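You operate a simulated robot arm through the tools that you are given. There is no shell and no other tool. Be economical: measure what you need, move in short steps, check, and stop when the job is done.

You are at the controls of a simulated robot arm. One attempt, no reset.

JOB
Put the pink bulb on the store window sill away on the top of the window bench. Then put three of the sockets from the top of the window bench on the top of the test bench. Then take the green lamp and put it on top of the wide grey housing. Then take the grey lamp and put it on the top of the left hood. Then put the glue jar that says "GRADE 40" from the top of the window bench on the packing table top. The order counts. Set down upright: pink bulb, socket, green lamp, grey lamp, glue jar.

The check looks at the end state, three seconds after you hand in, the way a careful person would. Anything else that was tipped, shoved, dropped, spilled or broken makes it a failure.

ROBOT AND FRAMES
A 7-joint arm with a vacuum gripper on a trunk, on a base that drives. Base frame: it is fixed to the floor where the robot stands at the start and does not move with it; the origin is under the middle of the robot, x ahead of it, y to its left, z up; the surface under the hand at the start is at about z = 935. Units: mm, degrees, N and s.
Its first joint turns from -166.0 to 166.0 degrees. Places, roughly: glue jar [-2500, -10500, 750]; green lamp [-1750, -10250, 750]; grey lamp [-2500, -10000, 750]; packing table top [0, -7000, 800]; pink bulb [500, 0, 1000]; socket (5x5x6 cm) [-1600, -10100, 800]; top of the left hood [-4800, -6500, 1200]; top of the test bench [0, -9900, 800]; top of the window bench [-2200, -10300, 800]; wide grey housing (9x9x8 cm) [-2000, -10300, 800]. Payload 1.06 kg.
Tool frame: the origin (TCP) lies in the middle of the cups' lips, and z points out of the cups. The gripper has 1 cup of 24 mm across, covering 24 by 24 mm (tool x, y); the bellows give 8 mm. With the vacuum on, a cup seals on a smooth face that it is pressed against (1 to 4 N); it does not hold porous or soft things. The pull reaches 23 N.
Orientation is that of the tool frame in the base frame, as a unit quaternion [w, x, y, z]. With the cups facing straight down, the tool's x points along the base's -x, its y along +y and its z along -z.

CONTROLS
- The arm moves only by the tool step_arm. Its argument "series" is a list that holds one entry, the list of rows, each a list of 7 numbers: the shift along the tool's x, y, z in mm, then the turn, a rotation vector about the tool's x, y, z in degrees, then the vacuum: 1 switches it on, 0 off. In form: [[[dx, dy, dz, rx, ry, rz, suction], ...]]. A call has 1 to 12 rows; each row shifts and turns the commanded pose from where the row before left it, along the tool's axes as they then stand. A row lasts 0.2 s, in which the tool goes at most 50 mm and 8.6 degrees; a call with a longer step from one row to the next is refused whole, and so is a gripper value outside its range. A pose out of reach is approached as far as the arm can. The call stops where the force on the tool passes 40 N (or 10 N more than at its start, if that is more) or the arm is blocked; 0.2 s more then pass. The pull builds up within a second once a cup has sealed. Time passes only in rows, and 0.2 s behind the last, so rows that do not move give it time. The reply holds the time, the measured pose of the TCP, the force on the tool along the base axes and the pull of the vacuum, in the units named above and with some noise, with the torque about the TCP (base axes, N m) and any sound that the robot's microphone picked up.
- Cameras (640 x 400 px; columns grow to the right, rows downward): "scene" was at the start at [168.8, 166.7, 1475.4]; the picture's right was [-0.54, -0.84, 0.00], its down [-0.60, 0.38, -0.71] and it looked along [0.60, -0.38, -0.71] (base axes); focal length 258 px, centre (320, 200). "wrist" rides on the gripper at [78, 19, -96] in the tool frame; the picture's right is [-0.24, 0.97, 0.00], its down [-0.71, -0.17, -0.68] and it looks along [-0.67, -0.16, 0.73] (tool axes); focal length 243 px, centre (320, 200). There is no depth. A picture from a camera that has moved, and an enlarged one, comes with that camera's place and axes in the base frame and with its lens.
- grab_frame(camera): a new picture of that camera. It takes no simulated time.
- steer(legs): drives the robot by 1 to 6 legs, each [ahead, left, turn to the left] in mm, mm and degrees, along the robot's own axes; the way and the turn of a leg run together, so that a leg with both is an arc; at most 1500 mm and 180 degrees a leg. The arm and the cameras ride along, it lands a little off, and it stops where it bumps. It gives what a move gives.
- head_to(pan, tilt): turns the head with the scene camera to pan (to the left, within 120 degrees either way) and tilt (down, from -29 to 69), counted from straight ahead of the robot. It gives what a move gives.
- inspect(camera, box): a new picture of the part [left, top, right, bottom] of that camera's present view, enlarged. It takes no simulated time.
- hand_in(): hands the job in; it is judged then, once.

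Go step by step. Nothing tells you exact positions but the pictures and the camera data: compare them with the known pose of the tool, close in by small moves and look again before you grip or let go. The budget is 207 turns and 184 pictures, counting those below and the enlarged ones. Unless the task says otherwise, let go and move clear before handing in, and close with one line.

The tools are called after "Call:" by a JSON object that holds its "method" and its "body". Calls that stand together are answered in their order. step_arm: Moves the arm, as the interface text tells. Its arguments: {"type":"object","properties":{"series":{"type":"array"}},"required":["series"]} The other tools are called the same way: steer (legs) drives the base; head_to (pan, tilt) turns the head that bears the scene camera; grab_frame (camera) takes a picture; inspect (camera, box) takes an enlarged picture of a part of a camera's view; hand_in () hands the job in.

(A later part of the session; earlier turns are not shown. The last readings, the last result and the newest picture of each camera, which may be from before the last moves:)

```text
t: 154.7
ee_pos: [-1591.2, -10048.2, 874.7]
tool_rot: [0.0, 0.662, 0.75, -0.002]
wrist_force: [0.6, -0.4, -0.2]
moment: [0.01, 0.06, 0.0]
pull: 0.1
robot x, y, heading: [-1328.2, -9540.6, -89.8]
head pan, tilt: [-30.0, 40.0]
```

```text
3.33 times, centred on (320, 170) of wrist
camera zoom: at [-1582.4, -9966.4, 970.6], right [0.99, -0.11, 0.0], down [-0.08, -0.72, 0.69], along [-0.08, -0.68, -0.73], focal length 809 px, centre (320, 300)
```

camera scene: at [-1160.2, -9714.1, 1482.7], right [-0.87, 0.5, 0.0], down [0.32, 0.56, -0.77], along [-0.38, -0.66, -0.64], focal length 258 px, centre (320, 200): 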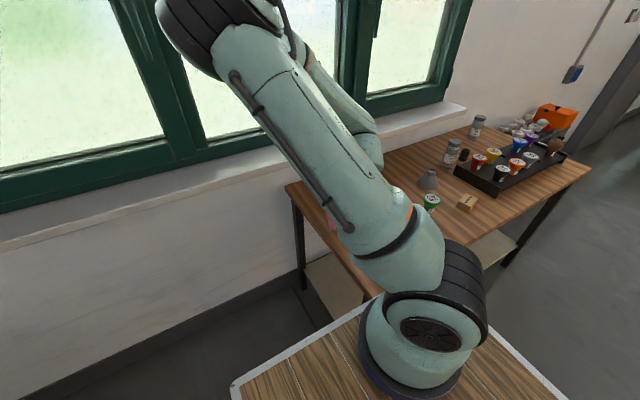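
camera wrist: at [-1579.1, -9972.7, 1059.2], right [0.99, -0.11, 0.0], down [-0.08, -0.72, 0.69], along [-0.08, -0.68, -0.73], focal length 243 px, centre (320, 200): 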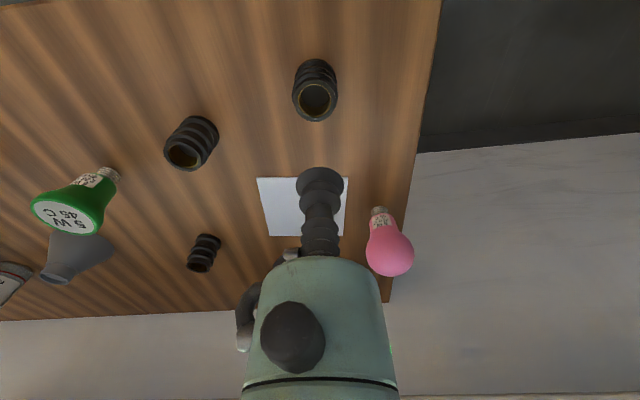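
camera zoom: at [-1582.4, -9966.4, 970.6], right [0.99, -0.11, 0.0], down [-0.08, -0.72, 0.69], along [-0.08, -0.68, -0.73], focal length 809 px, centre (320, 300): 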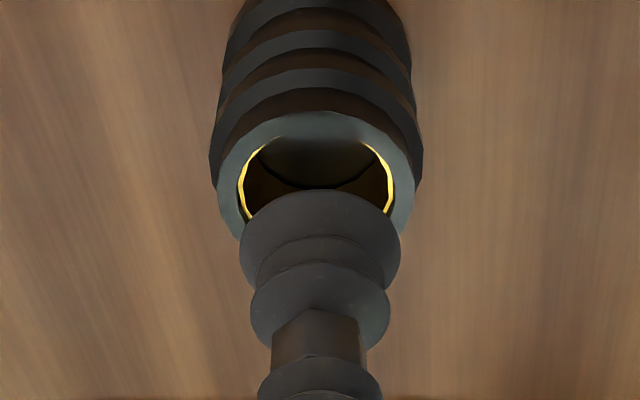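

The column alignment is within 0.7 mm. I'll nudge it, then turn the tool 90° to check alignment from the side.

Call:
{"method": "step_arm", "body": {"series": [[[0.2, -0.7, 0, 0, 0, 8.2, 0], [0, 0, 0, 0, 0, 8.2, 0], [0, 0, 0, 0, 0, 8.2, 0], [0, 0, 0, 0, 0, 8.2, 0], [0, 0, 0, 0, 0, 8.2, 0], [0, 0, 0, 0, 0, 8.2, 0], [0, 0, 0, 0, 0, 8.2, 0], [0, 0, 0, 0, 0, 8.2, 0], [0, 0, 0, 0, 0, 8.2, 0], [0, 0, 0, 0, 0, 8.2, 0], [0, 0, 0, 0, 0, 8, 0], [0, 0, 0, 0, 0, 0, 0]]]}}

Call:
{"method": "inspect", "body": {"camera": "wrist", "box": [260, 110, 380, 230]}}

```text
t: 157.2
ee_pos: [-1591.6, -10049.5, 875.6]
tool_rot: [0.0, 0.998, 0.061, -0.001]
wrist_force: [-0.2, -0.4, 0.3]
moment: [0.0, -0.05, 0.02]
pull: 0.2
robot x, y, heading: [-1326.5, -9541.2, -89.9]
head pan, tilt: [-30.0, 40.0]
```

```text
3.33 times, centred on (320, 170) of wrist
camera zoom: at [-1511.8, -10056.8, 971.1], right [-0.12, -0.99, 0.0], down [-0.72, 0.08, 0.69], along [-0.68, 0.08, -0.73], focal length 809 px, centre (320, 300)
```

zoom: 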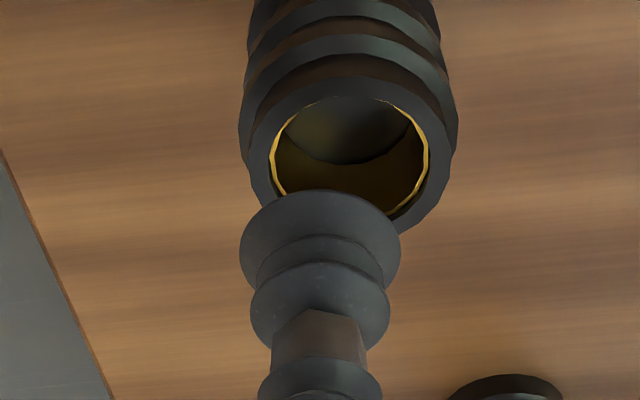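

The side view shows the socket 5 mm further toward -y, and its rim a bit lower at about z 851. I'll correct, come down 14 mm and re-check.

Call:
{"method": "step_arm", "body": {"series": [[[-1.2, 4.9, 0, 0, 0, 0, 0], [0, 0, 14, 0, 0, 0, 0], [0, 0, 0, 0, 0, 0, 0], [0, 0, 0, 0, 0, 0, 0]]]}}

Call:
{"method": "inspect", "body": {"camera": "wrist", "box": [260, 110, 380, 230]}}

```text
t: 158.2
ee_pos: [-1591.3, -10054.1, 862.5]
tool_rot: [0.002, 0.998, 0.062, -0.001]
wrist_force: [-0.1, -0.4, -0.1]
moment: [-0.01, 0.0, 0.03]
pull: 0.1
robot x, y, heading: [-1325.3, -9542.9, -89.8]
head pan, tilt: [-30.0, 40.0]
```

```text
3.33 times, centred on (320, 170) of wrist
camera zoom: at [-1512.6, -10062.2, 957.5], right [-0.11, -0.99, 0.0], down [-0.72, 0.08, 0.69], along [-0.68, 0.08, -0.73], focal length 809 px, centre (320, 300)
```

zoom: 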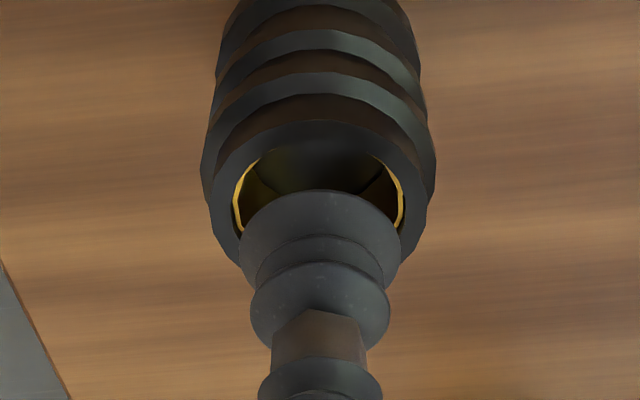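

Aligned. I'll turn the vacuum on and lower into the socket in small steps.

Call:
{"method": "step_arm", "body": {"series": [[[0, -0.3, 5, 0, 0, 0, 1], [0, 0, 3, 0, 0, 0, 1], [0, 0, 2, 0, 0, 0, 1], [0, 0, 2, 0, 0, 0, 1], [0, 0, 2, 0, 0, 0, 1], [0, 0, 0, 0, 0, 0, 1], [0, 0, 0, 0, 0, 0, 1]]]}}

Call:
{"method": "inspect", "body": {"camera": "wrist", "box": [260, 110, 380, 230]}}

```text
t: 159.8
ee_pos: [-1592.1, -10054.5, 848.4]
tool_rot: [0.001, 0.998, 0.062, -0.001]
wrist_force: [-1.3, -1.5, 6.0]
moment: [0.01, 0.02, -0.02]
pull: 22.9
robot x, y, heading: [-1328.7, -9545.7, -89.8]
head pan, tilt: [-30.0, 40.0]
```

```text
3.33 times, centred on (320, 170) of wrist
camera zoom: at [-1512.2, -10061.7, 943.2], right [-0.11, -0.99, 0.0], down [-0.72, 0.08, 0.69], along [-0.68, 0.08, -0.73], focal length 809 px, centre (320, 300)
```

zoom: 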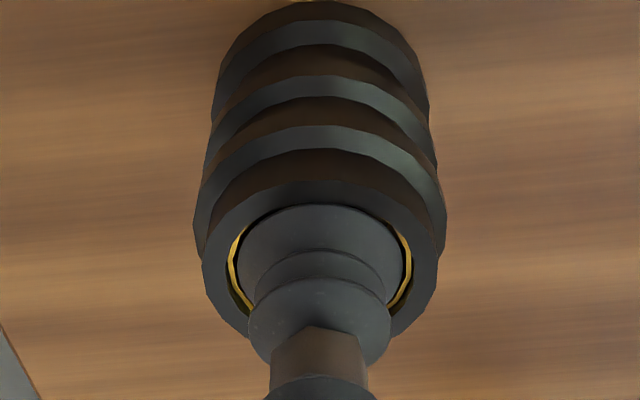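

Sealed inside the socket with a pull of 23 N. I'll lift straight up.

Call:
{"method": "step_arm", "body": {"series": [[[0, 0, -4, 0, 0, 0, 1], [0, 0, -10, 0, 0, 0, 1], [0, 0, -30, 0, 0, 0, 1], [0, 0, -40, 0, 0, 0, 1], [0, 0, -40, 0, 0, 0, 1], [0, 0, -40, 0, 0, 0, 1], [0, 0, 0, 0, 0, 0, 1]]]}}

Call:
{"method": "grab_frame", "body": {"camera": "wrist"}}

```text
t: 161.4
ee_pos: [-1593.3, -10051.4, 1012.1]
tool_rot: [0.0, 0.998, 0.061, -0.001]
wrist_force: [0.7, -1.0, -0.4]
moment: [-0.01, 0.0, 0.0]
pull: 23.0
robot x, y, heading: [-1326.9, -9538.6, -89.8]
head pan, tilt: [-30.0, 40.0]
```

```text
110 pictures are left
camera wrist: at [-1511.3, -10059.4, 1107.2], right [-0.11, -0.99, 0.0], down [-0.72, 0.08, 0.69], along [-0.68, 0.08, -0.73], focal length 243 px, centre (320, 200)
```

wrist: 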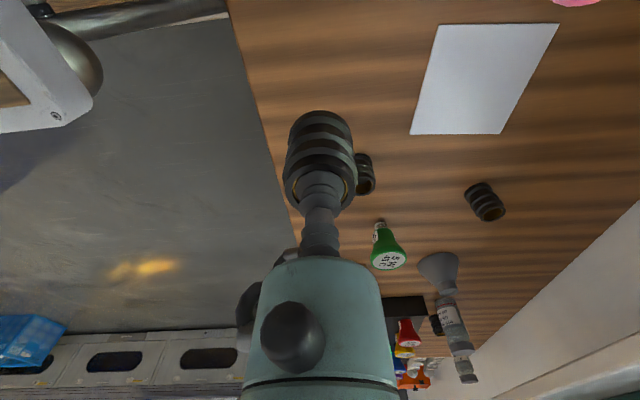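

The socket is held. I'll drive to the test bench: back up, turn left, go ahead.

Call:
{"method": "steer", "body": {"legs": [[-200, 0, 0], [0, 0, 90], [450, -300, 0]]}}

Call:
{"method": "head_to", "body": {"pan": -10, "tilt": 40}}

Call:
{"method": "grab_frame", "body": {"camera": "scene"}}

```text
t: 169.6
ee_pos: [-361.4, -9900.6, 1012.5]
tool_rot: [0.001, 0.658, 0.753, 0.0]
wrist_force: [-0.1, 0.0, -0.7]
moment: [-0.03, -0.05, 0.01]
pull: 22.6
robot x, y, heading: [-873.5, -9642.6, 0.6]
head pan, tilt: [-30.0, 40.0]
```

```text
t: 170.4
ee_pos: [-361.2, -9900.7, 1012.5]
tool_rot: [0.001, 0.658, 0.753, 0.0]
wrist_force: [0.8, 0.4, -0.2]
moment: [0.0, -0.01, -0.03]
pull: 22.5
robot x, y, heading: [-876.7, -9643.5, 1.0]
head pan, tilt: [-10.0, 40.0]
```

```text
109 pictures are left
camera scene: at [-693.1, -9444.3, 1482.7], right [-0.16, -0.99, 0.0], down [-0.63, 0.1, -0.77], along [0.76, -0.12, -0.64], focal length 258 px, centre (320, 200)
```

scene: 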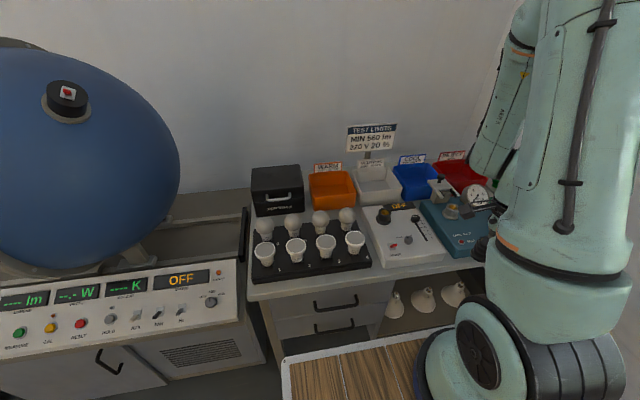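

Call:
{"method": "inspect", "body": {"camera": "scene", "box": [230, 130, 510, 310]}}

Call:
{"method": "grab_frame", "body": {"camera": "wrist"}}

```text
2.22 times, centred on (370, 220) of scene
camera zoom: at [-693.1, -9444.3, 1482.7], right [-0.16, -0.99, 0.0], down [-0.63, 0.1, -0.77], along [0.76, -0.12, -0.64], focal length 572 px, centre (209, 156)
```

zoom: 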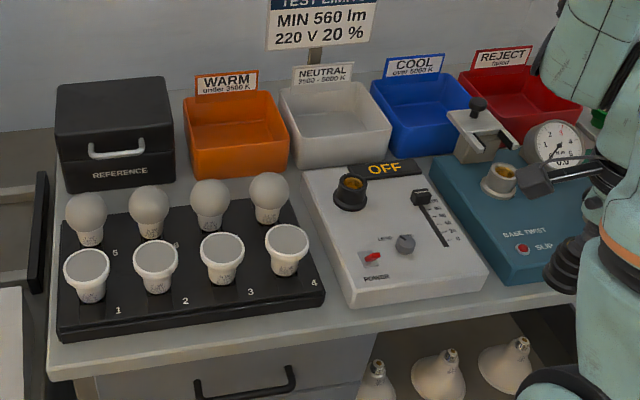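

```text
107 pictures are left
camera wrist: at [-352.9, -9818.5, 1107.0], right [0.99, -0.1, 0.0], down [-0.08, -0.72, 0.69], along [-0.07, -0.68, -0.73], focal length 243 px, centre (320, 200)
```

wrist: 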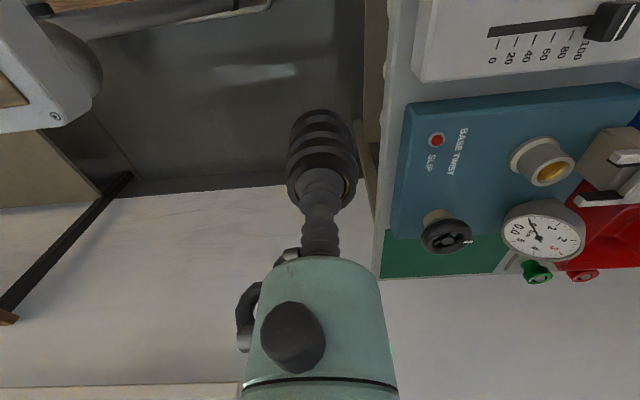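

The green mat at the bench's far right end, about x -260..20 and y -10230..-10380, is free. I'll drive so the socket comes over it.

Call:
{"method": "steer", "body": {"legs": [[0, -410, -0.8], [150, 0, 0]]}}

Call:
{"method": "head_to", "body": {"pan": -5, "tilt": 45}}

Call:
{"method": "grab_frame", "body": {"camera": "scene"}}

Call:
{"method": "grab_frame", "body": {"camera": "wrist"}}

```text
t: 174.0
ee_pos: [-208.8, -10319.5, 1011.7]
tool_rot: [0.002, 0.662, 0.749, 0.0]
wrist_force: [0.4, 0.5, -0.6]
moment: [0.01, -0.01, 0.01]
pull: 23.4
robot x, y, heading: [-719.6, -10056.2, -0.2]
head pan, tilt: [-10.0, 40.0]
```

```text
t: 174.6
ee_pos: [-208.5, -10319.3, 1012.7]
tool_rot: [0.002, 0.662, 0.75, 0.001]
wrist_force: [0.5, 0.5, -1.0]
moment: [-0.03, -0.01, 0.04]
pull: 23.7
robot x, y, heading: [-717.1, -10054.9, -0.1]
head pan, tilt: [-5.0, 45.0]
```

```text
106 pictures are left
camera scene: at [-538.4, -9852.2, 1475.5], right [-0.09, -1.0, 0.0], down [-0.7, 0.06, -0.71], along [0.7, -0.06, -0.71], focal length 258 px, centre (320, 200)
```

scene: 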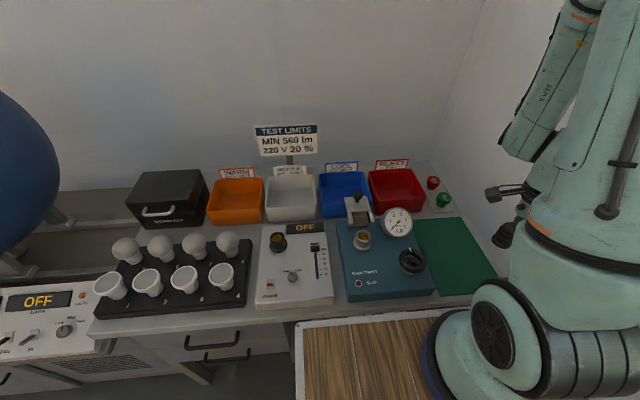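

```text
105 pictures are left
camera wrist: at [-199.8, -10238.0, 1106.9], right [0.99, -0.11, 0.0], down [-0.08, -0.72, 0.69], along [-0.08, -0.68, -0.73], focal length 243 px, centre (320, 200)
```

wrist: 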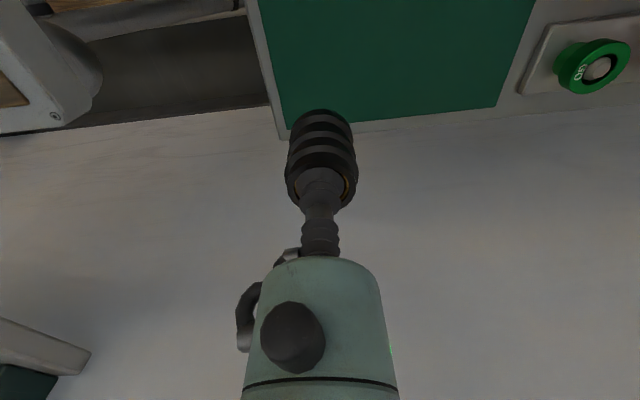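

The mat under the tool is clear. I'll put the first socket deepest, at about (-60, -10315), and check.

Call:
{"method": "step_arm", "body": {"series": [[[-3.6, 37, 0, 0, 0, 0, 1], [-3.6, 37, 0, 0, 0, 0, 1], [-3.6, 37, 0, 0, 0, 0, 1], [-3.6, 37, 0, 0, 0, 0, 1], [0, 0, 40, 0, 0, 0, 1], [0, 0, 40, 0, 0, 0, 1], [0, 0, 40, 0, 0, 0, 1], [0, 0, 20, 0, 0, 0, 1], [0, 0, 0, 0, 0, 0, 1], [0, 0, 0, 0, 0, 0, 1]]]}}

Call:
{"method": "grab_frame", "body": {"camera": "wrist"}}

Call:
{"method": "grab_frame", "body": {"camera": "scene"}}

```text
t: 176.8
ee_pos: [-60.0, -10317.4, 872.8]
tool_rot: [0.001, 0.663, 0.749, 0.001]
wrist_force: [-0.4, 0.0, -0.7]
moment: [0.02, -0.02, -0.02]
pull: 22.6
robot x, y, heading: [-718.6, -10056.5, 0.1]
head pan, tilt: [-5.0, 45.0]
```

```text
104 pictures are left
camera wrist: at [-51.0, -10236.0, 967.1], right [0.99, -0.11, 0.0], down [-0.08, -0.72, 0.69], along [-0.08, -0.68, -0.73], focal length 243 px, centre (320, 200)
```

wrist: 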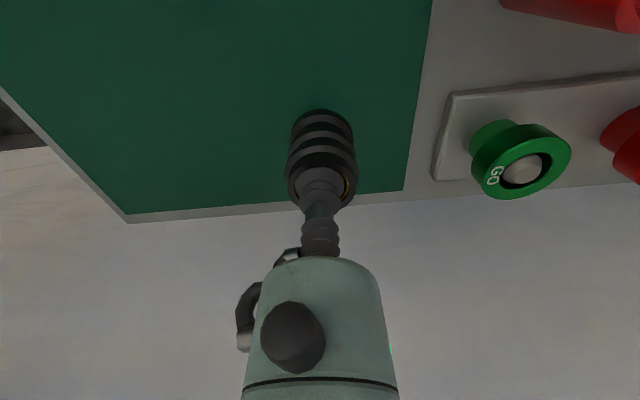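

```text
103 pictures are left
camera scene: at [-538.4, -9852.2, 1475.5], right [-0.09, -1.0, 0.0], down [-0.7, 0.06, -0.71], along [0.7, -0.06, -0.71], focal length 258 px, centre (320, 200)
```

scene: 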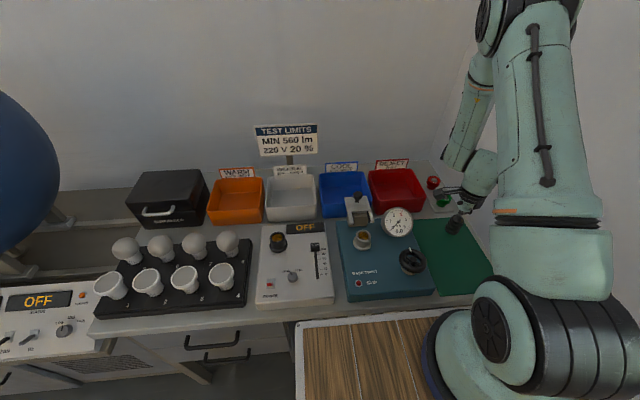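

Call:
{"method": "step_arm", "body": {"series": [[[0, 0, 8, 0, 0, 0, 1], [0, 0, 5, 0, 0, 0, 1], [0, 0, 2, 0, 0, 0, 1], [0, 0, 0, 0, 0, 0, 1], [0, 0, 2, 0, 0, 0, 1], [0, 0, 0, 0, 0, 0, 1], [0, 0, 0, 0, 0, 0, 1]]]}}

Call:
{"method": "step_arm", "body": {"series": [[[0, 0, 2, 0, 0, 0, 1], [0, 0, 0, 0, 0, 0, 1], [0, 0, 0, 0, 0, 0, 1]]]}}

```text
t: 178.4
ee_pos: [-59.6, -10316.0, 856.8]
tool_rot: [0.001, 0.662, 0.75, 0.001]
wrist_force: [0.5, -0.2, 0.0]
moment: [0.0, 0.02, -0.01]
pull: 23.0
robot x, y, heading: [-719.4, -10059.1, 0.3]
head pan, tilt: [-5.0, 45.0]
```

```text
t: 179.2
ee_pos: [-60.8, -10315.3, 854.0]
tool_rot: [0.001, 0.661, 0.75, 0.0]
wrist_force: [1.2, 0.4, 4.1]
moment: [0.02, 0.01, 0.03]
pull: 23.3
robot x, y, heading: [-719.8, -10057.1, -0.0]
head pan, tilt: [-5.0, 45.0]
```

Touchdown at 854. I'll release and rise slowly and straight.

Call:
{"method": "step_arm", "body": {"series": [[[0, 0, -0.5, 0, 0, 0, 0], [0, 0, 0, 0, 0, 0, 0], [0, 0, 0, 0, 0, 0, 0], [0, 0, 0, 0, 0, 0, 0], [0, 0, 0, 0, 0, 0, 0], [0, 0, -1, 0, 0, 0, 0], [0, 0, -2, 0, 0, 0, 0], [0, 0, -4, 0, 0, 0, 0], [0, 0, -8, 0, 0, 0, 0], [0, 0, -10, 0, 0, 0, 0], [0, 0, -40, 0, 0, 0, 0], [0, 0, -40, 0, 0, 0, 0]]]}}

Call:
{"method": "step_arm", "body": {"series": [[[3.6, -37, -25, 0, 0, 0, 0], [3.6, -37, -25, 0, 0, 0, 0], [3.6, -37, 0, 0, 0, 0, 0], [3.6, -37, 0, 0, 0, 0, 0], [0, 0, 0, 0, 0, 0, 0]]]}}

Call:
{"method": "grab_frame", "body": {"camera": "scene"}}

```text
t: 181.8
ee_pos: [-56.7, -10316.2, 960.7]
tool_rot: [0.0, 0.662, 0.75, -0.001]
wrist_force: [0.1, -0.6, -0.3]
moment: [0.0, -0.01, -0.02]
pull: 0.1
robot x, y, heading: [-716.6, -10056.3, -0.0]
head pan, tilt: [-5.0, 45.0]
```

```text
t: 183.0
ee_pos: [-208.0, -10319.2, 1008.2]
tool_rot: [0.002, 0.662, 0.749, -0.001]
wrist_force: [-0.1, 0.4, 0.5]
moment: [-0.01, -0.03, 0.01]
pull: 0.1
robot x, y, heading: [-720.7, -10052.1, -0.2]
head pan, tilt: [-5.0, 45.0]
```

```text
102 pictures are left
camera scene: at [-538.3, -9852.2, 1475.5], right [-0.09, -1.0, 0.0], down [-0.7, 0.06, -0.71], along [0.7, -0.06, -0.71], focal length 258 px, centre (320, 200)
```

scene: 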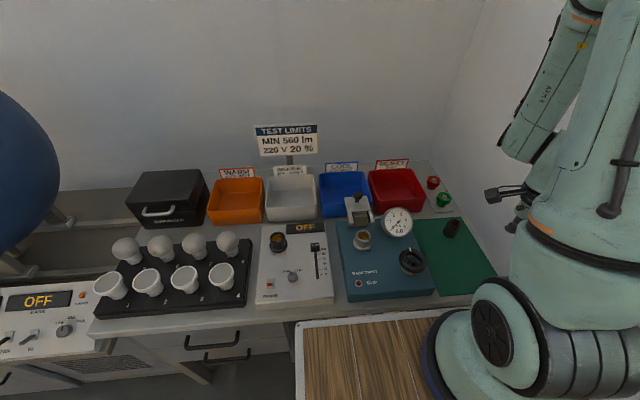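

The first socket stands on the test bench. I'll return to the window bench for the second socket.

Call:
{"method": "steer", "body": {"legs": [[-150, 0, 0], [-450, 710, 0], [0, 0, -90], [200, -147, 0]]}}

Call:
{"method": "grab_frame", "body": {"camera": "wrist"}}

```text
t: 193.7
ee_pos: [-1718.3, -10088.0, 1008.3]
tool_rot: [0.001, 0.997, 0.083, -0.001]
wrist_force: [-0.3, 0.3, 0.0]
moment: [0.02, 0.01, -0.04]
pull: 0.0
robot x, y, heading: [-1477.7, -9564.2, -87.2]
head pan, tilt: [-5.0, 45.0]
```

```text
101 pictures are left
camera wrist: at [-1636.6, -10091.1, 1103.2], right [-0.07, -1.0, 0.0], down [-0.73, 0.05, 0.69], along [-0.68, 0.05, -0.73], focal length 243 px, centre (320, 200)
```

wrist: 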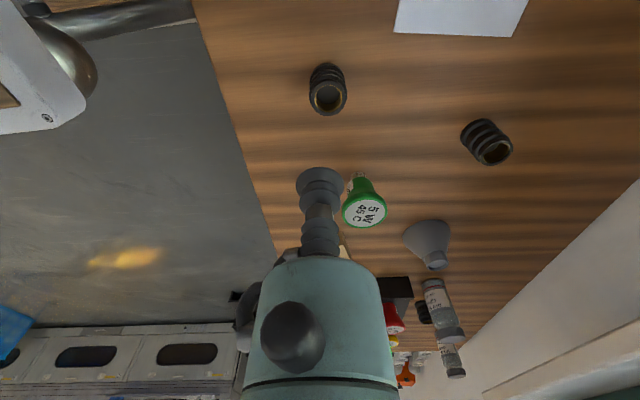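

The second socket is at about (-1727, -10092). I'll move over it and descend to just above the rim.

Call:
{"method": "step_arm", "body": {"series": [[[-9.1, 2.5, 0, 0, 0, 0, 0], [0, 0, 40, 0, 0, 0, 0], [0, 0, 40, 0, 0, 0, 0], [0, 0, 40, 0, 0, 0, 0], [0, 0, 14, 0, 0, 0, 0], [0, 0, 0, 0, 0, 0, 0], [0, 0, 0, 0, 0, 0, 0]]]}}

Call:
{"method": "inspect", "body": {"camera": "wrist", "box": [260, 110, 380, 230]}}

```text
t: 195.3
ee_pos: [-1726.6, -10090.3, 873.4]
tool_rot: [0.001, 0.997, 0.083, 0.0]
wrist_force: [0.2, -0.6, 0.2]
moment: [-0.03, -0.01, 0.04]
pull: 0.0
robot x, y, heading: [-1474.7, -9567.5, -87.4]
head pan, tilt: [-5.0, 45.0]
```

```text
3.33 times, centred on (320, 170) of wrist
camera zoom: at [-1645.0, -10095.0, 968.4], right [-0.07, -1.0, 0.0], down [-0.73, 0.05, 0.69], along [-0.68, 0.05, -0.73], focal length 809 px, centre (320, 300)
```

zoom: 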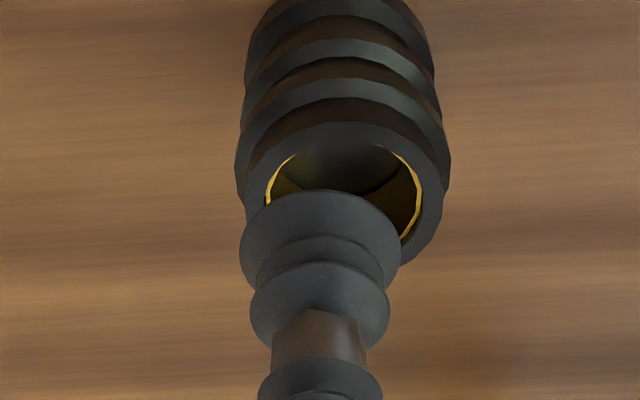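

It's off by about 4 mm laterally and 5 mm forward. I'll correct and compare with the first socket's aligned view at the same height.

Call:
{"method": "step_arm", "body": {"series": [[[-6.3, 2.7, 0, 0, 0, 0, 0], [0, 0, 11, 0, 0, 0, 0], [0, 0, 0, 0, 0, 0, 0], [0, 0, 0, 0, 0, 0, 0]]]}}

Call:
{"method": "inspect", "body": {"camera": "wrist", "box": [260, 110, 380, 230]}}

```text
t: 196.3
ee_pos: [-1731.5, -10094.0, 862.7]
tool_rot: [0.0, 0.997, 0.083, -0.001]
wrist_force: [-0.1, 0.2, -0.1]
moment: [0.02, -0.01, -0.02]
pull: 0.0
robot x, y, heading: [-1472.5, -9563.9, -87.8]
head pan, tilt: [-5.0, 45.0]
```

```text
3.33 times, centred on (320, 170) of wrist
camera zoom: at [-1651.0, -10098.5, 957.5], right [-0.07, -1.0, 0.0], down [-0.73, 0.05, 0.69], along [-0.68, 0.05, -0.73], focal length 809 px, centre (320, 300)
```

zoom: 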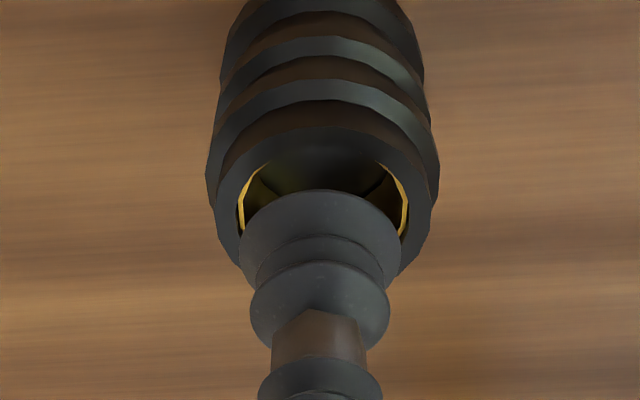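

I'll make a final 1.4 mm nudge, then go in with the vacuum on.

Call:
{"method": "step_arm", "body": {"series": [[[-1.5, 0.15, 0, 0, 0, 0, 0], [0, 0, 5, 0, 0, 0, 1], [0, 0, 3, 0, 0, 0, 1], [0, 0, 2, 0, 0, 0, 1], [0, 0, 2, 0, 0, 0, 1], [0, 0, 1, 0, 0, 0, 1], [0, 0, 1, 0, 0, 0, 1], [0, 0, 0, 0, 0, 0, 1], [0, 0, 0, 0, 0, 0, 1]]]}}

Call:
{"method": "inspect", "body": {"camera": "wrist", "box": [260, 110, 380, 230]}}

```text
t: 198.3
ee_pos: [-1735.3, -10093.8, 849.8]
tool_rot: [0.0, 0.997, 0.082, -0.001]
wrist_force: [1.1, -1.4, 4.1]
moment: [0.02, -0.01, -0.01]
pull: 23.0
robot x, y, heading: [-1479.2, -9564.7, -87.5]
head pan, tilt: [-5.0, 45.0]
```

```text
3.33 times, centred on (320, 170) of wrist
camera zoom: at [-1653.1, -10099.1, 944.5], right [-0.07, -1.0, 0.0], down [-0.73, 0.05, 0.69], along [-0.68, 0.05, -0.73], focal length 809 px, centre (320, 300)
```

zoom: 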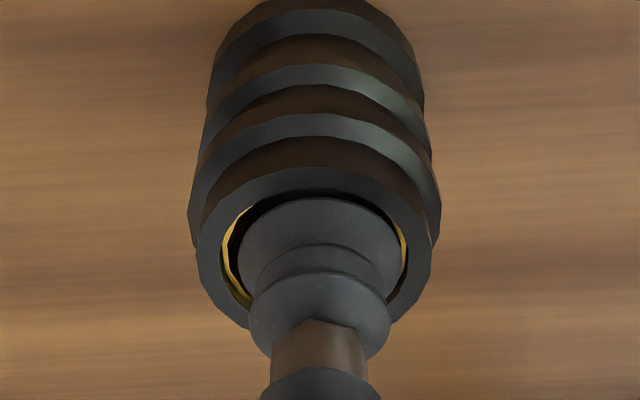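

Sealed. I'll lift, then drive back to the test bench.

Call:
{"method": "step_arm", "body": {"series": [[[0, 0, -4, 0, 0, 0, 1], [0, 0, -10, 0, 0, 0, 1], [0, 0, -30, 0, 0, 0, 1], [0, 0, -40, 0, 0, 0, 1], [0, 0, -40, 0, 0, 0, 1], [0, 0, -40, 0, 0, 0, 1], [0, 0, 0, 0, 0, 0, 1]]]}}

Call:
{"method": "steer", "body": {"legs": [[-220, 0, 0], [0, 0, 87.5], [650, -250, 0], [0, -440, 0], [127, 0, 0]]}}

Call:
{"method": "grab_frame", "body": {"camera": "scene"}}

Call:
{"method": "grab_frame", "body": {"camera": "wrist"}}

```text
t: 199.9
ee_pos: [-1734.3, -10094.0, 1012.7]
tool_rot: [0.0, 0.997, 0.083, -0.001]
wrist_force: [-0.6, 0.4, -0.2]
moment: [0.0, 0.0, 0.01]
pull: 22.8
robot x, y, heading: [-1474.3, -9566.2, -87.5]
head pan, tilt: [-5.0, 45.0]
```

```text
t: 211.9
ee_pos: [-190.8, -10324.0, 1012.4]
tool_rot: [0.001, 0.667, 0.745, 0.001]
wrist_force: [0.7, -0.5, -0.4]
moment: [-0.01, 0.0, 0.03]
pull: 23.0
robot x, y, heading: [-700.1, -10031.8, -0.9]
head pan, tilt: [-5.0, 45.0]
```

```text
97 pictures are left
camera scene: at [-520.3, -9834.9, 1475.5], right [-0.1, -1.0, 0.0], down [-0.7, 0.07, -0.71], along [0.7, -0.07, -0.71], focal length 258 px, centre (320, 200)
```

scene: 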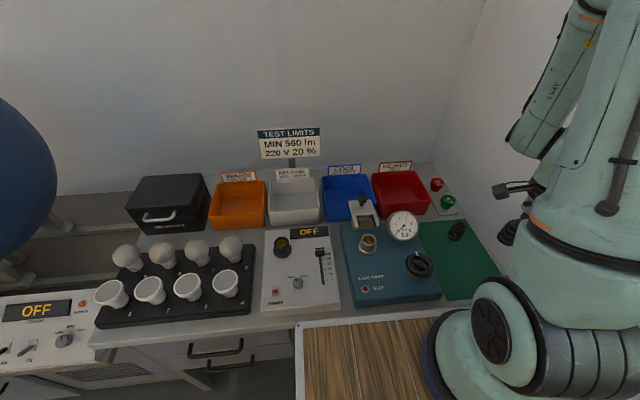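

```text
96 pictures are left
camera wrist: at [-180.0, -10243.2, 1107.5], right [0.99, -0.13, 0.0], down [-0.09, -0.72, 0.69], along [-0.09, -0.68, -0.73], focal length 243 px, centre (320, 200)
```

wrist: 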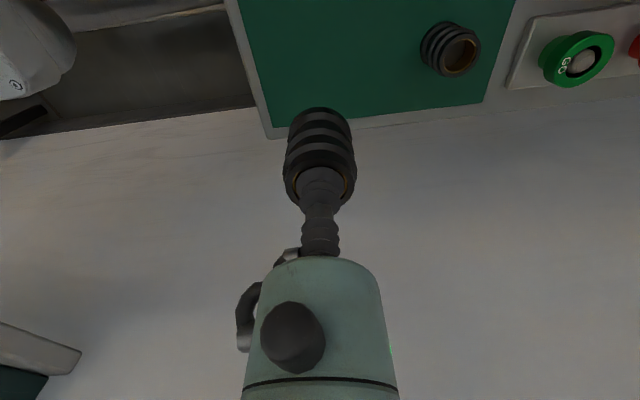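

I'll place the second socket at about (-145, -10312), 85 mm from the first.

Call:
{"method": "step_arm", "body": {"series": [[[6.9, 47, 0, 0, 0, 0, 1], [0, 0, 40, 0, 0, 0, 1], [0, 0, 40, 0, 0, 0, 1], [0, 0, 40, 0, 0, 0, 1], [0, 0, 26, 0, 0, 0, 1], [0, 0, 7, 0, 0, 0, 1], [0, 0, 2, 0, 0, 0, 1], [0, 0, 0, 0, 0, 0, 1], [0, 0, 0, 0, 0, 0, 1]]]}}

Call:
{"method": "grab_frame", "body": {"camera": "wrist"}}

Call:
{"method": "step_arm", "body": {"series": [[[0, 0, 2, 0, 0, 0, 1], [0, 0, 0, 0, 0, 0, 1], [0, 0, 0, 0, 0, 0, 1]]]}}

```text
t: 213.9
ee_pos: [-143.7, -10313.5, 856.9]
tool_rot: [0.001, 0.667, 0.745, 0.0]
wrist_force: [-0.2, -0.1, 0.7]
moment: [0.02, -0.02, 0.04]
pull: 22.8
robot x, y, heading: [-701.8, -10036.8, -0.8]
head pan, tilt: [-5.0, 45.0]
```

```text
95 pictures are left
camera wrist: at [-133.6, -10231.5, 952.9], right [0.99, -0.13, 0.0], down [-0.09, -0.72, 0.69], along [-0.09, -0.68, -0.73], focal length 243 px, centre (320, 200)
```

wrist: 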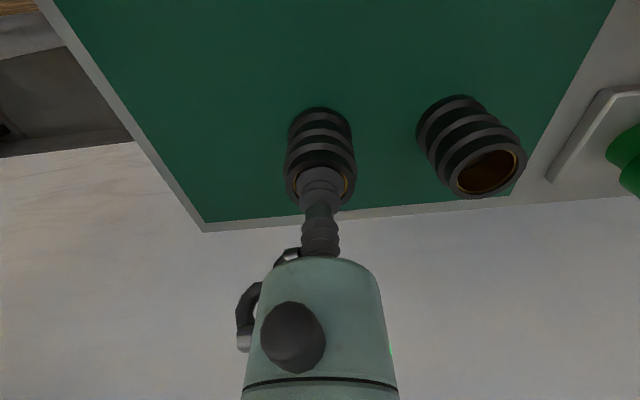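

```text
t: 214.7
ee_pos: [-143.7, -10312.7, 856.5]
tool_rot: [0.001, 0.666, 0.746, -0.001]
wrist_force: [-0.1, -0.2, -0.8]
moment: [0.01, -0.03, 0.04]
pull: 22.9
robot x, y, heading: [-705.7, -10038.5, -0.6]
head pan, tilt: [-5.0, 45.0]
```

Call:
{"method": "step_arm", "body": {"series": [[[0, 0, 1.5, 0, 0, 0, 1], [0, 0, 0, 0, 0, 0, 1], [0, 0, 0, 0, 0, 0, 1]]]}}

```text
t: 215.5
ee_pos: [-143.4, -10312.3, 855.0]
tool_rot: [0.001, 0.667, 0.745, 0.0]
wrist_force: [0.3, -1.1, 2.8]
moment: [-0.05, 0.0, -0.04]
pull: 23.1
robot x, y, heading: [-701.4, -10042.3, -0.5]
head pan, tilt: [-5.0, 45.0]
```

Touchdown. I'll release, rise, and return the arm.

Call:
{"method": "step_arm", "body": {"series": [[[0, 0, -0.5, 0, 0, 0, 0], [0, 0, 0, 0, 0, 0, 0], [0, 0, 0, 0, 0, 0, 0], [0, 0, 0, 0, 0, 0, 0], [0, 0, 0, 0, 0, 0, 0], [0, 0, -1, 0, 0, 0, 0], [0, 0, -2, 0, 0, 0, 0], [0, 0, -4, 0, 0, 0, 0], [0, 0, -8, 0, 0, 0, 0], [0, 0, -15, 0, 0, 0, 0], [0, 0, -40, 0, 0, 0, 0], [0, 0, -40, 0, 0, 0, 0]]]}}

Call:
{"method": "step_arm", "body": {"series": [[[0, -40, -40, 0, 0, 0, 0], [0, -7, 0, 0, 0, 0, 0], [0, 0, 0, 0, 0, 0, 0]]]}}

Call:
{"method": "steer", "body": {"legs": [[-150, 0, 0], [-450, 690, 0], [-130, 0, 0], [0, 0, -90], [200, -80, 0]]}}

Call:
{"method": "grab_frame", "body": {"camera": "wrist"}}

```text
t: 218.1
ee_pos: [-144.0, -10312.6, 966.1]
tool_rot: [0.001, 0.667, 0.745, 0.0]
wrist_force: [0.0, 0.7, -1.0]
moment: [0.0, 0.04, -0.01]
pull: 0.0
robot x, y, heading: [-705.0, -10038.0, -0.7]
head pan, tilt: [-5.0, 45.0]
```

```text
refused: row 1 steps farther than a row can; nothing moved
```

```text
t: 229.4
ee_pos: [-1778.9, -10097.3, 964.6]
tool_rot: [0.001, 0.998, 0.065, 0.0]
wrist_force: [0.1, 0.5, 0.1]
moment: [0.03, 0.0, 0.04]
pull: 0.0
robot x, y, heading: [-1514.2, -9535.0, -89.8]
head pan, tilt: [-5.0, 45.0]
```

```text
94 pictures are left
camera wrist: at [-1698.8, -10105.0, 1060.5], right [-0.11, -0.99, 0.0], down [-0.72, 0.08, 0.69], along [-0.68, 0.07, -0.73], focal length 243 px, centre (320, 200)
```

wrist: 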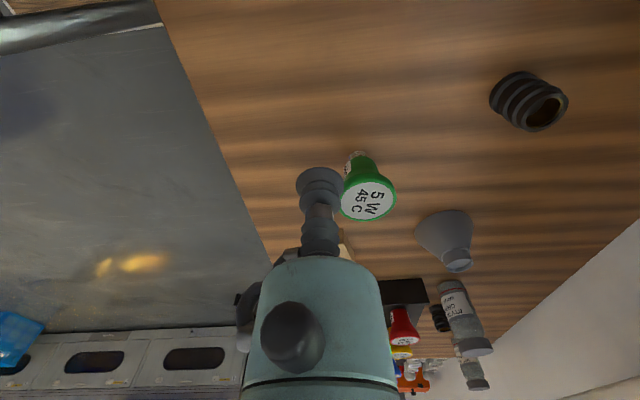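

The third socket is at about (-1808, -10290). I'll go over it.

Call:
{"method": "step_arm", "body": {"series": [[[-10.7, 37.4, 0, 0, 0, 0, 0], [-10.7, 37.4, 0, 0, 0, 0, 0], [-10.7, 37.4, 0, 0, 0, 0, 0], [-10.7, 37.4, 0, 0, 0, 0, 0], [-10.7, 37.4, 0, 0, 0, 0, 0], [0, 0, 45, 0, 0, 0, 0], [0, 0, 46, 0, 0, 0, 0], [0, 0, 0, 0, 0, 0, 0], [0, 0, 0, 0, 0, 0, 0]]]}}

Call:
{"method": "inspect", "body": {"camera": "wrist", "box": [260, 110, 380, 230]}}

```text
t: 231.4
ee_pos: [-1806.5, -10293.7, 877.1]
tool_rot: [0.0, 0.998, 0.064, -0.001]
wrist_force: [-0.9, 0.2, 0.7]
moment: [0.01, 0.01, -0.02]
pull: 0.0
robot x, y, heading: [-1512.6, -9533.8, -89.6]
head pan, tilt: [-5.0, 45.0]
```

```text
3.33 times, centred on (320, 170) of wrist
camera zoom: at [-1726.2, -10299.9, 971.1], right [-0.11, -0.99, 0.0], down [-0.72, 0.08, 0.69], along [-0.68, 0.07, -0.73], focal length 809 px, centre (320, 300)
```

zoom: 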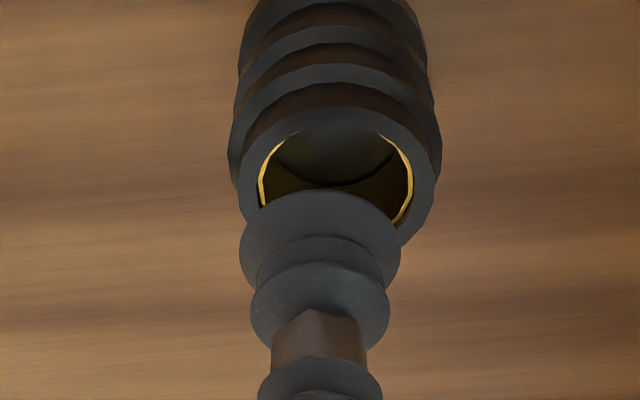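

Call:
{"method": "step_arm", "body": {"series": [[[-4.85, 1.7, 0, 0, 0, 0, 0], [0, 0, 11, 0, 0, 0, 0], [0, 0, 0, 0, 0, 0, 0], [0, 0, 0, 0, 0, 0, 0]]]}}

Call:
{"method": "inspect", "body": {"camera": "wrist", "box": [260, 110, 380, 230]}}

```text
t: 232.4
ee_pos: [-1813.0, -10294.0, 865.7]
tool_rot: [0.001, 0.998, 0.064, 0.0]
wrist_force: [0.7, 0.6, 0.1]
moment: [0.04, 0.0, 0.0]
pull: 0.1
robot x, y, heading: [-1510.6, -9532.8, -89.9]
head pan, tilt: [-5.0, 45.0]
```

```text
3.33 times, centred on (320, 170) of wrist
camera zoom: at [-1732.0, -10301.0, 960.1], right [-0.11, -0.99, 0.0], down [-0.72, 0.08, 0.69], along [-0.68, 0.07, -0.73], focal length 809 px, centre (320, 300)
```

zoom: 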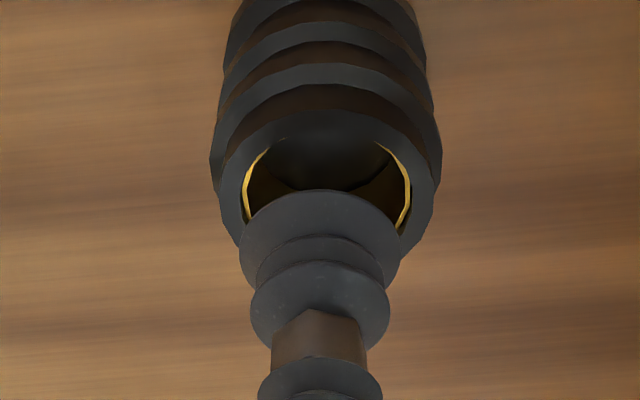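

Call:
{"method": "step_arm", "body": {"series": [[[-0.24, 1.0, 0, 0, 0, 0, 0], [0, 0, 6, 0, 0, 0, 1], [0, 0, 3, 0, 0, 0, 1], [0, 0, 2, 0, 0, 0, 1], [0, 0, 2, 0, 0, 0, 1], [0, 0, 1, 0, 0, 0, 1], [0, 0, 1, 0, 0, 0, 1], [0, 0, 0, 0, 0, 0, 1], [0, 0, 0, 0, 0, 0, 1]]]}}

Call:
{"method": "inspect", "body": {"camera": "wrist", "box": [260, 110, 380, 230]}}

```text
t: 234.4
ee_pos: [-1813.7, -10293.6, 849.2]
tool_rot: [0.001, 0.998, 0.065, -0.001]
wrist_force: [-1.8, -2.8, 12.0]
moment: [-0.05, 0.0, 0.01]
pull: 23.5
robot x, y, heading: [-1512.7, -9531.2, -89.6]
head pan, tilt: [-5.0, 45.0]
```

```text
3.33 times, centred on (320, 170) of wrist
camera zoom: at [-1732.8, -10301.0, 944.2], right [-0.11, -0.99, 0.0], down [-0.72, 0.08, 0.69], along [-0.68, 0.07, -0.73], focal length 809 px, centre (320, 300)
```

zoom: 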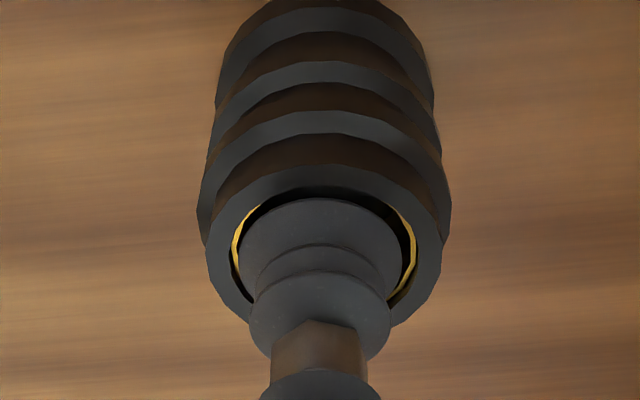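

Sealed. I'll lift, retract the arm and drive back.

Call:
{"method": "step_arm", "body": {"series": [[[0, 0, -4, 0, 0, 0, 1], [0, 0, -10, 0, 0, 0, 1], [0, 0, -30, 0, 0, 0, 1], [0, 0, -40, 0, 0, 0, 1], [0, 0, -40, 0, 0, 0, 1], [0, 0, -40, 0, 0, 0, 1], [5.2, -39.7, 0, 0, 0, 0, 1], [5.2, -39.7, 0, 0, 0, 0, 1], [5.2, -39.7, 0, 0, 0, 0, 1], [5.2, -39.7, 0, 0, 0, 0, 1], [5.2, -39.7, 0, 0, 0, 0, 1], [0, 0, 0, 0, 0, 0, 1]]]}}

Call:
{"method": "steer", "body": {"legs": [[-200, 0, 0], [0, 0, 90], [650, -250, 0], [0, -430, 0], [80, 0, 0]]}}

Call:
{"method": "grab_frame", "body": {"camera": "wrist"}}

```text
t: 237.0
ee_pos: [-1813.3, -10094.6, 1013.0]
tool_rot: [0.001, 0.998, 0.065, -0.001]
wrist_force: [0.6, -0.7, -0.7]
moment: [0.02, 0.03, 0.04]
pull: 22.5
robot x, y, heading: [-1509.3, -9532.8, -89.3]
head pan, tilt: [-5.0, 45.0]
```

```text
t: 248.8
ee_pos: [-195.9, -10285.8, 1012.5]
tool_rot: [0.001, 0.655, 0.756, 0.001]
wrist_force: [-0.8, 0.8, 0.2]
moment: [0.01, 0.0, -0.04]
pull: 23.0
robot x, y, heading: [-759.7, -9992.6, 1.1]
head pan, tilt: [-5.0, 45.0]
```

```text
90 pictures are left
camera wrist: at [-189.2, -10203.2, 1108.4], right [1.0, -0.09, 0.0], down [-0.07, -0.72, 0.69], along [-0.06, -0.68, -0.73], focal length 243 px, centre (320, 200)
```

wrist: 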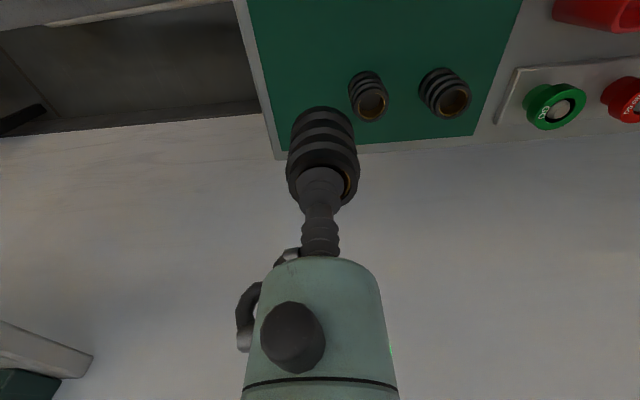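

Call:
{"method": "step_arm", "body": {"series": [[[-18.6, -24.9, 0, 0, 0, 0, 1], [0, 0, 40, 0, 0, 0, 1], [0, 0, 40, 0, 0, 0, 1], [0, 0, 40, 0, 0, 0, 1], [0, 0, 26, 0, 0, 0, 1], [0, 0, 6, 0, 0, 0, 1], [0, 0, 0, 0, 0, 0, 1], [0, 0, 0, 0, 0, 0, 1]]]}}

Call:
{"method": "grab_frame", "body": {"camera": "wrist"}}

Call:
{"method": "step_arm", "body": {"series": [[[0, 0, 2, 0, 0, 0, 1], [0, 0, 0, 0, 0, 0, 1], [0, 0, 2, 0, 0, 0, 1], [0, 0, 0, 0, 0, 0, 1], [0, 0, 0, 0, 0, 0, 1]]]}}

```text
t: 250.6
ee_pos: [-219.2, -10305.0, 859.4]
tool_rot: [0.001, 0.654, 0.756, 0.0]
wrist_force: [-0.5, -0.6, -0.4]
moment: [0.01, 0.02, 0.05]
pull: 23.3
robot x, y, heading: [-765.3, -9993.9, 1.3]
head pan, tilt: [-5.0, 45.0]
```

```text
89 pictures are left
camera wrist: at [-211.8, -10224.2, 954.4], right [1.0, -0.09, 0.0], down [-0.07, -0.72, 0.69], along [-0.06, -0.68, -0.73], focal length 243 px, centre (320, 200)
```

wrist: 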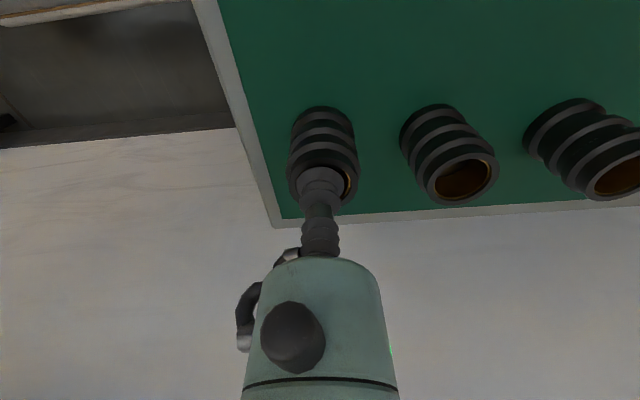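

```text
t: 251.8
ee_pos: [-218.8, -10307.5, 856.2]
tool_rot: [0.002, 0.654, 0.756, 0.001]
wrist_force: [-0.4, -0.2, 0.2]
moment: [-0.02, 0.03, -0.02]
pull: 23.4
robot x, y, heading: [-762.4, -9994.9, 1.2]
head pan, tilt: [-5.0, 45.0]
```

Call:
{"method": "step_arm", "body": {"series": [[[0, 0, 1.5, 0, 0, 0, 1], [0, 0, 0, 0, 0, 0, 1], [0, 0, 0, 0, 0, 0, 1]]]}}

```text
t: 252.6
ee_pos: [-217.4, -10306.1, 854.8]
tool_rot: [0.001, 0.654, 0.757, 0.0]
wrist_force: [-0.2, 0.0, -0.4]
moment: [0.0, -0.03, 0.01]
pull: 22.9
robot x, y, heading: [-763.9, -9994.6, 1.1]
head pan, tilt: [-5.0, 45.0]
```

Call:
{"method": "step_arm", "body": {"series": [[[0, 0, 1.5, 0, 0, 0, 1], [0, 0, 0, 0, 0, 0, 1], [0, 0, 0, 0, 0, 0, 1]]]}}

```text
t: 253.4
ee_pos: [-218.3, -10306.8, 854.0]
tool_rot: [0.001, 0.655, 0.756, 0.0]
wrist_force: [0.3, -1.7, 6.5]
moment: [-0.02, -0.02, -0.03]
pull: 23.2
robot x, y, heading: [-764.0, -9994.4, 1.4]
head pan, tilt: [-5.0, 45.0]
```

Touchdown. I'll release and rise.

Call:
{"method": "step_arm", "body": {"series": [[[0, 0, -0.7, 0, 0, 0, 0], [0, 0, 0, 0, 0, 0, 0], [0, 0, 0, 0, 0, 0, 0], [0, 0, 0, 0, 0, 0, 0], [0, 0, 0, 0, 0, 0, 0], [0, 0, -1, 0, 0, 0, 0], [0, 0, -2, 0, 0, 0, 0], [0, 0, -4, 0, 0, 0, 0], [0, 0, -8, 0, 0, 0, 0], [0, 0, -15, 0, 0, 0, 0], [0, 0, -40, 0, 0, 0, 0], [0, 0, -40, 0, 0, 0, 0]]]}}

Call:
{"method": "step_arm", "body": {"series": [[[0, 0, -45, 0, 0, 0, 0], [0, 0, 0, 0, 0, 0, 0]]]}}

Call:
{"method": "grab_frame", "body": {"camera": "scene"}}

```text
t: 256.0
ee_pos: [-219.5, -10307.8, 963.6]
tool_rot: [0.001, 0.654, 0.756, -0.001]
wrist_force: [-0.8, 0.5, 0.4]
moment: [0.0, -0.02, -0.01]
pull: 0.1
robot x, y, heading: [-765.7, -9994.4, 1.0]
head pan, tilt: [-5.0, 45.0]
```

```text
t: 256.6
ee_pos: [-219.4, -10307.4, 1009.7]
tool_rot: [0.002, 0.654, 0.756, 0.0]
wrist_force: [0.1, -0.2, -0.8]
moment: [-0.01, 0.03, -0.01]
pull: 0.0
robot x, y, heading: [-763.1, -9995.8, 1.4]
head pan, tilt: [-5.0, 45.0]
```

```text
88 pictures are left
camera scene: at [-586.4, -9787.2, 1475.5], right [-0.07, -1.0, 0.0], down [-0.71, 0.05, -0.71], along [0.71, -0.05, -0.71], focal length 258 px, centre (320, 200)
```

scene: 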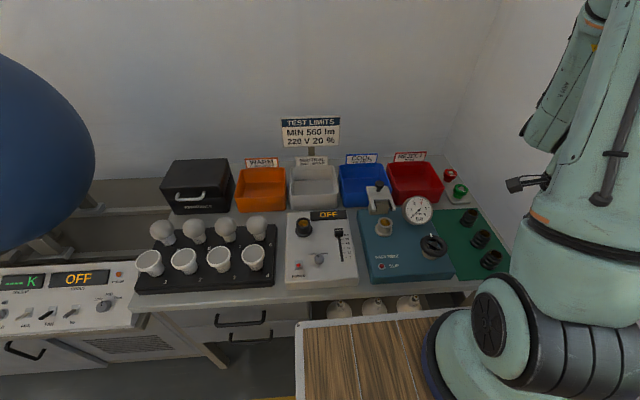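

All three sockets stand on the test bench. Next is the green lamp, so I'll drive back to the window bench.

Call:
{"method": "steer", "body": {"legs": [[-130, 0, -1.2], [-450, 680, 0], [-150, 0, 0], [0, 0, -90], [230, -60, 0]]}}

Call:
{"method": "head_to", "body": {"pan": -15, "tilt": 50}}

Call:
{"method": "grab_frame", "body": {"camera": "scene"}}

Call:
{"method": "grab_frame", "body": {"camera": "wrist"}}

```text
t: 268.0
ee_pos: [-1889.7, -10089.3, 1009.6]
tool_rot: [0.001, 0.998, 0.056, -0.001]
wrist_force: [-0.6, 0.4, 0.7]
moment: [0.02, -0.01, 0.01]
pull: 0.0
robot x, y, heading: [-1562.2, -9551.6, -90.5]
head pan, tilt: [-5.0, 45.0]
```

```text
t: 268.7
ee_pos: [-1888.9, -10088.2, 1008.8]
tool_rot: [0.0, 0.998, 0.057, -0.001]
wrist_force: [-0.3, 0.5, 0.8]
moment: [-0.02, -0.02, 0.01]
pull: 0.1
robot x, y, heading: [-1558.1, -9560.1, -90.6]
head pan, tilt: [-15.0, 50.0]
```

```text
87 pictures are left
camera scene: at [-1370.2, -9731.3, 1468.6], right [-0.96, 0.27, 0.0], down [0.2, 0.74, -0.64], along [-0.17, -0.62, -0.77], focal length 258 px, centre (320, 200)
```

scene: 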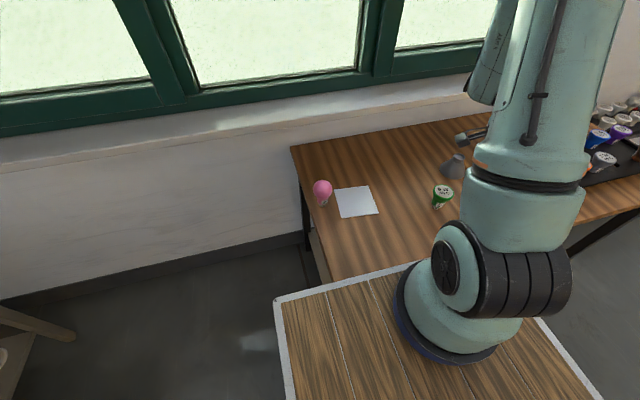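

```text
86 pictures are left
camera wrist: at [-1809.2, -10097.2, 1104.4], right [-0.12, -0.99, 0.0], down [-0.72, 0.09, 0.69], along [-0.68, 0.08, -0.73], focal length 243 px, centre (320, 200)
```

wrist: 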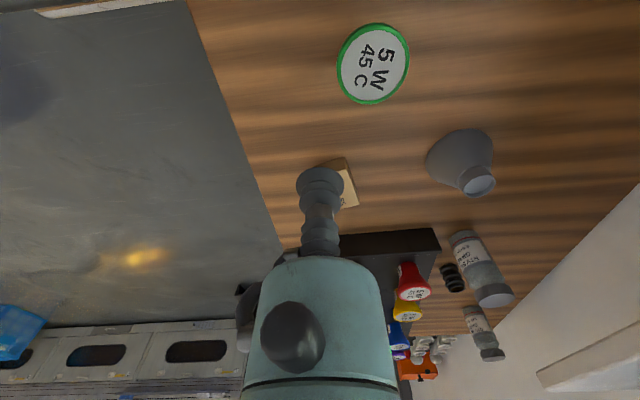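

Call:
{"method": "inspect", "body": {"camera": "scene", "box": [400, 130, 500, 220]}}

Call:
{"method": "inspect", "body": {"camera": "wrist", "box": [330, 10, 530, 210]}}

```text
4.44 times, centred on (450, 175) of scene
camera zoom: at [-1370.2, -9731.3, 1468.6], right [-0.96, 0.27, 0.0], down [0.2, 0.74, -0.64], along [-0.17, -0.62, -0.77], focal length 1145 px, centre (-258, 311)
```

zoom: 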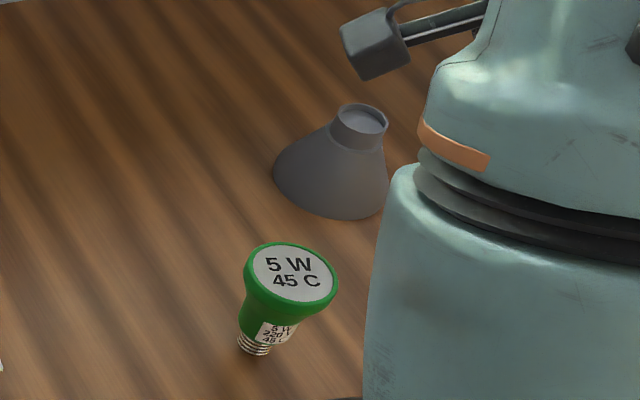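

```text
2.00 times, centred on (430, 110) of wrist
camera zoom: at [-1809.2, -10097.2, 1104.4], right [-0.12, -0.99, 0.0], down [-0.72, 0.09, 0.69], along [-0.68, 0.08, -0.73], focal length 485 px, centre (100, 380)
```

zoom: 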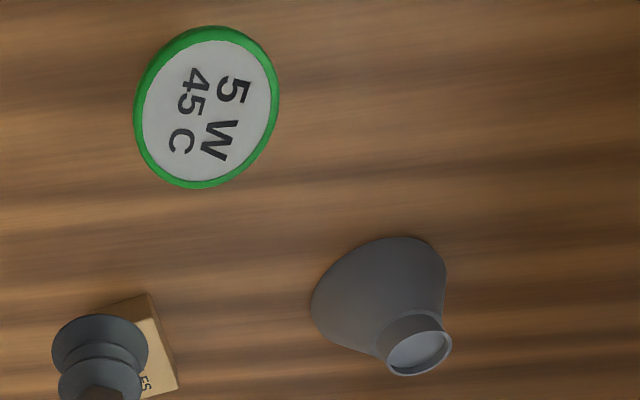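

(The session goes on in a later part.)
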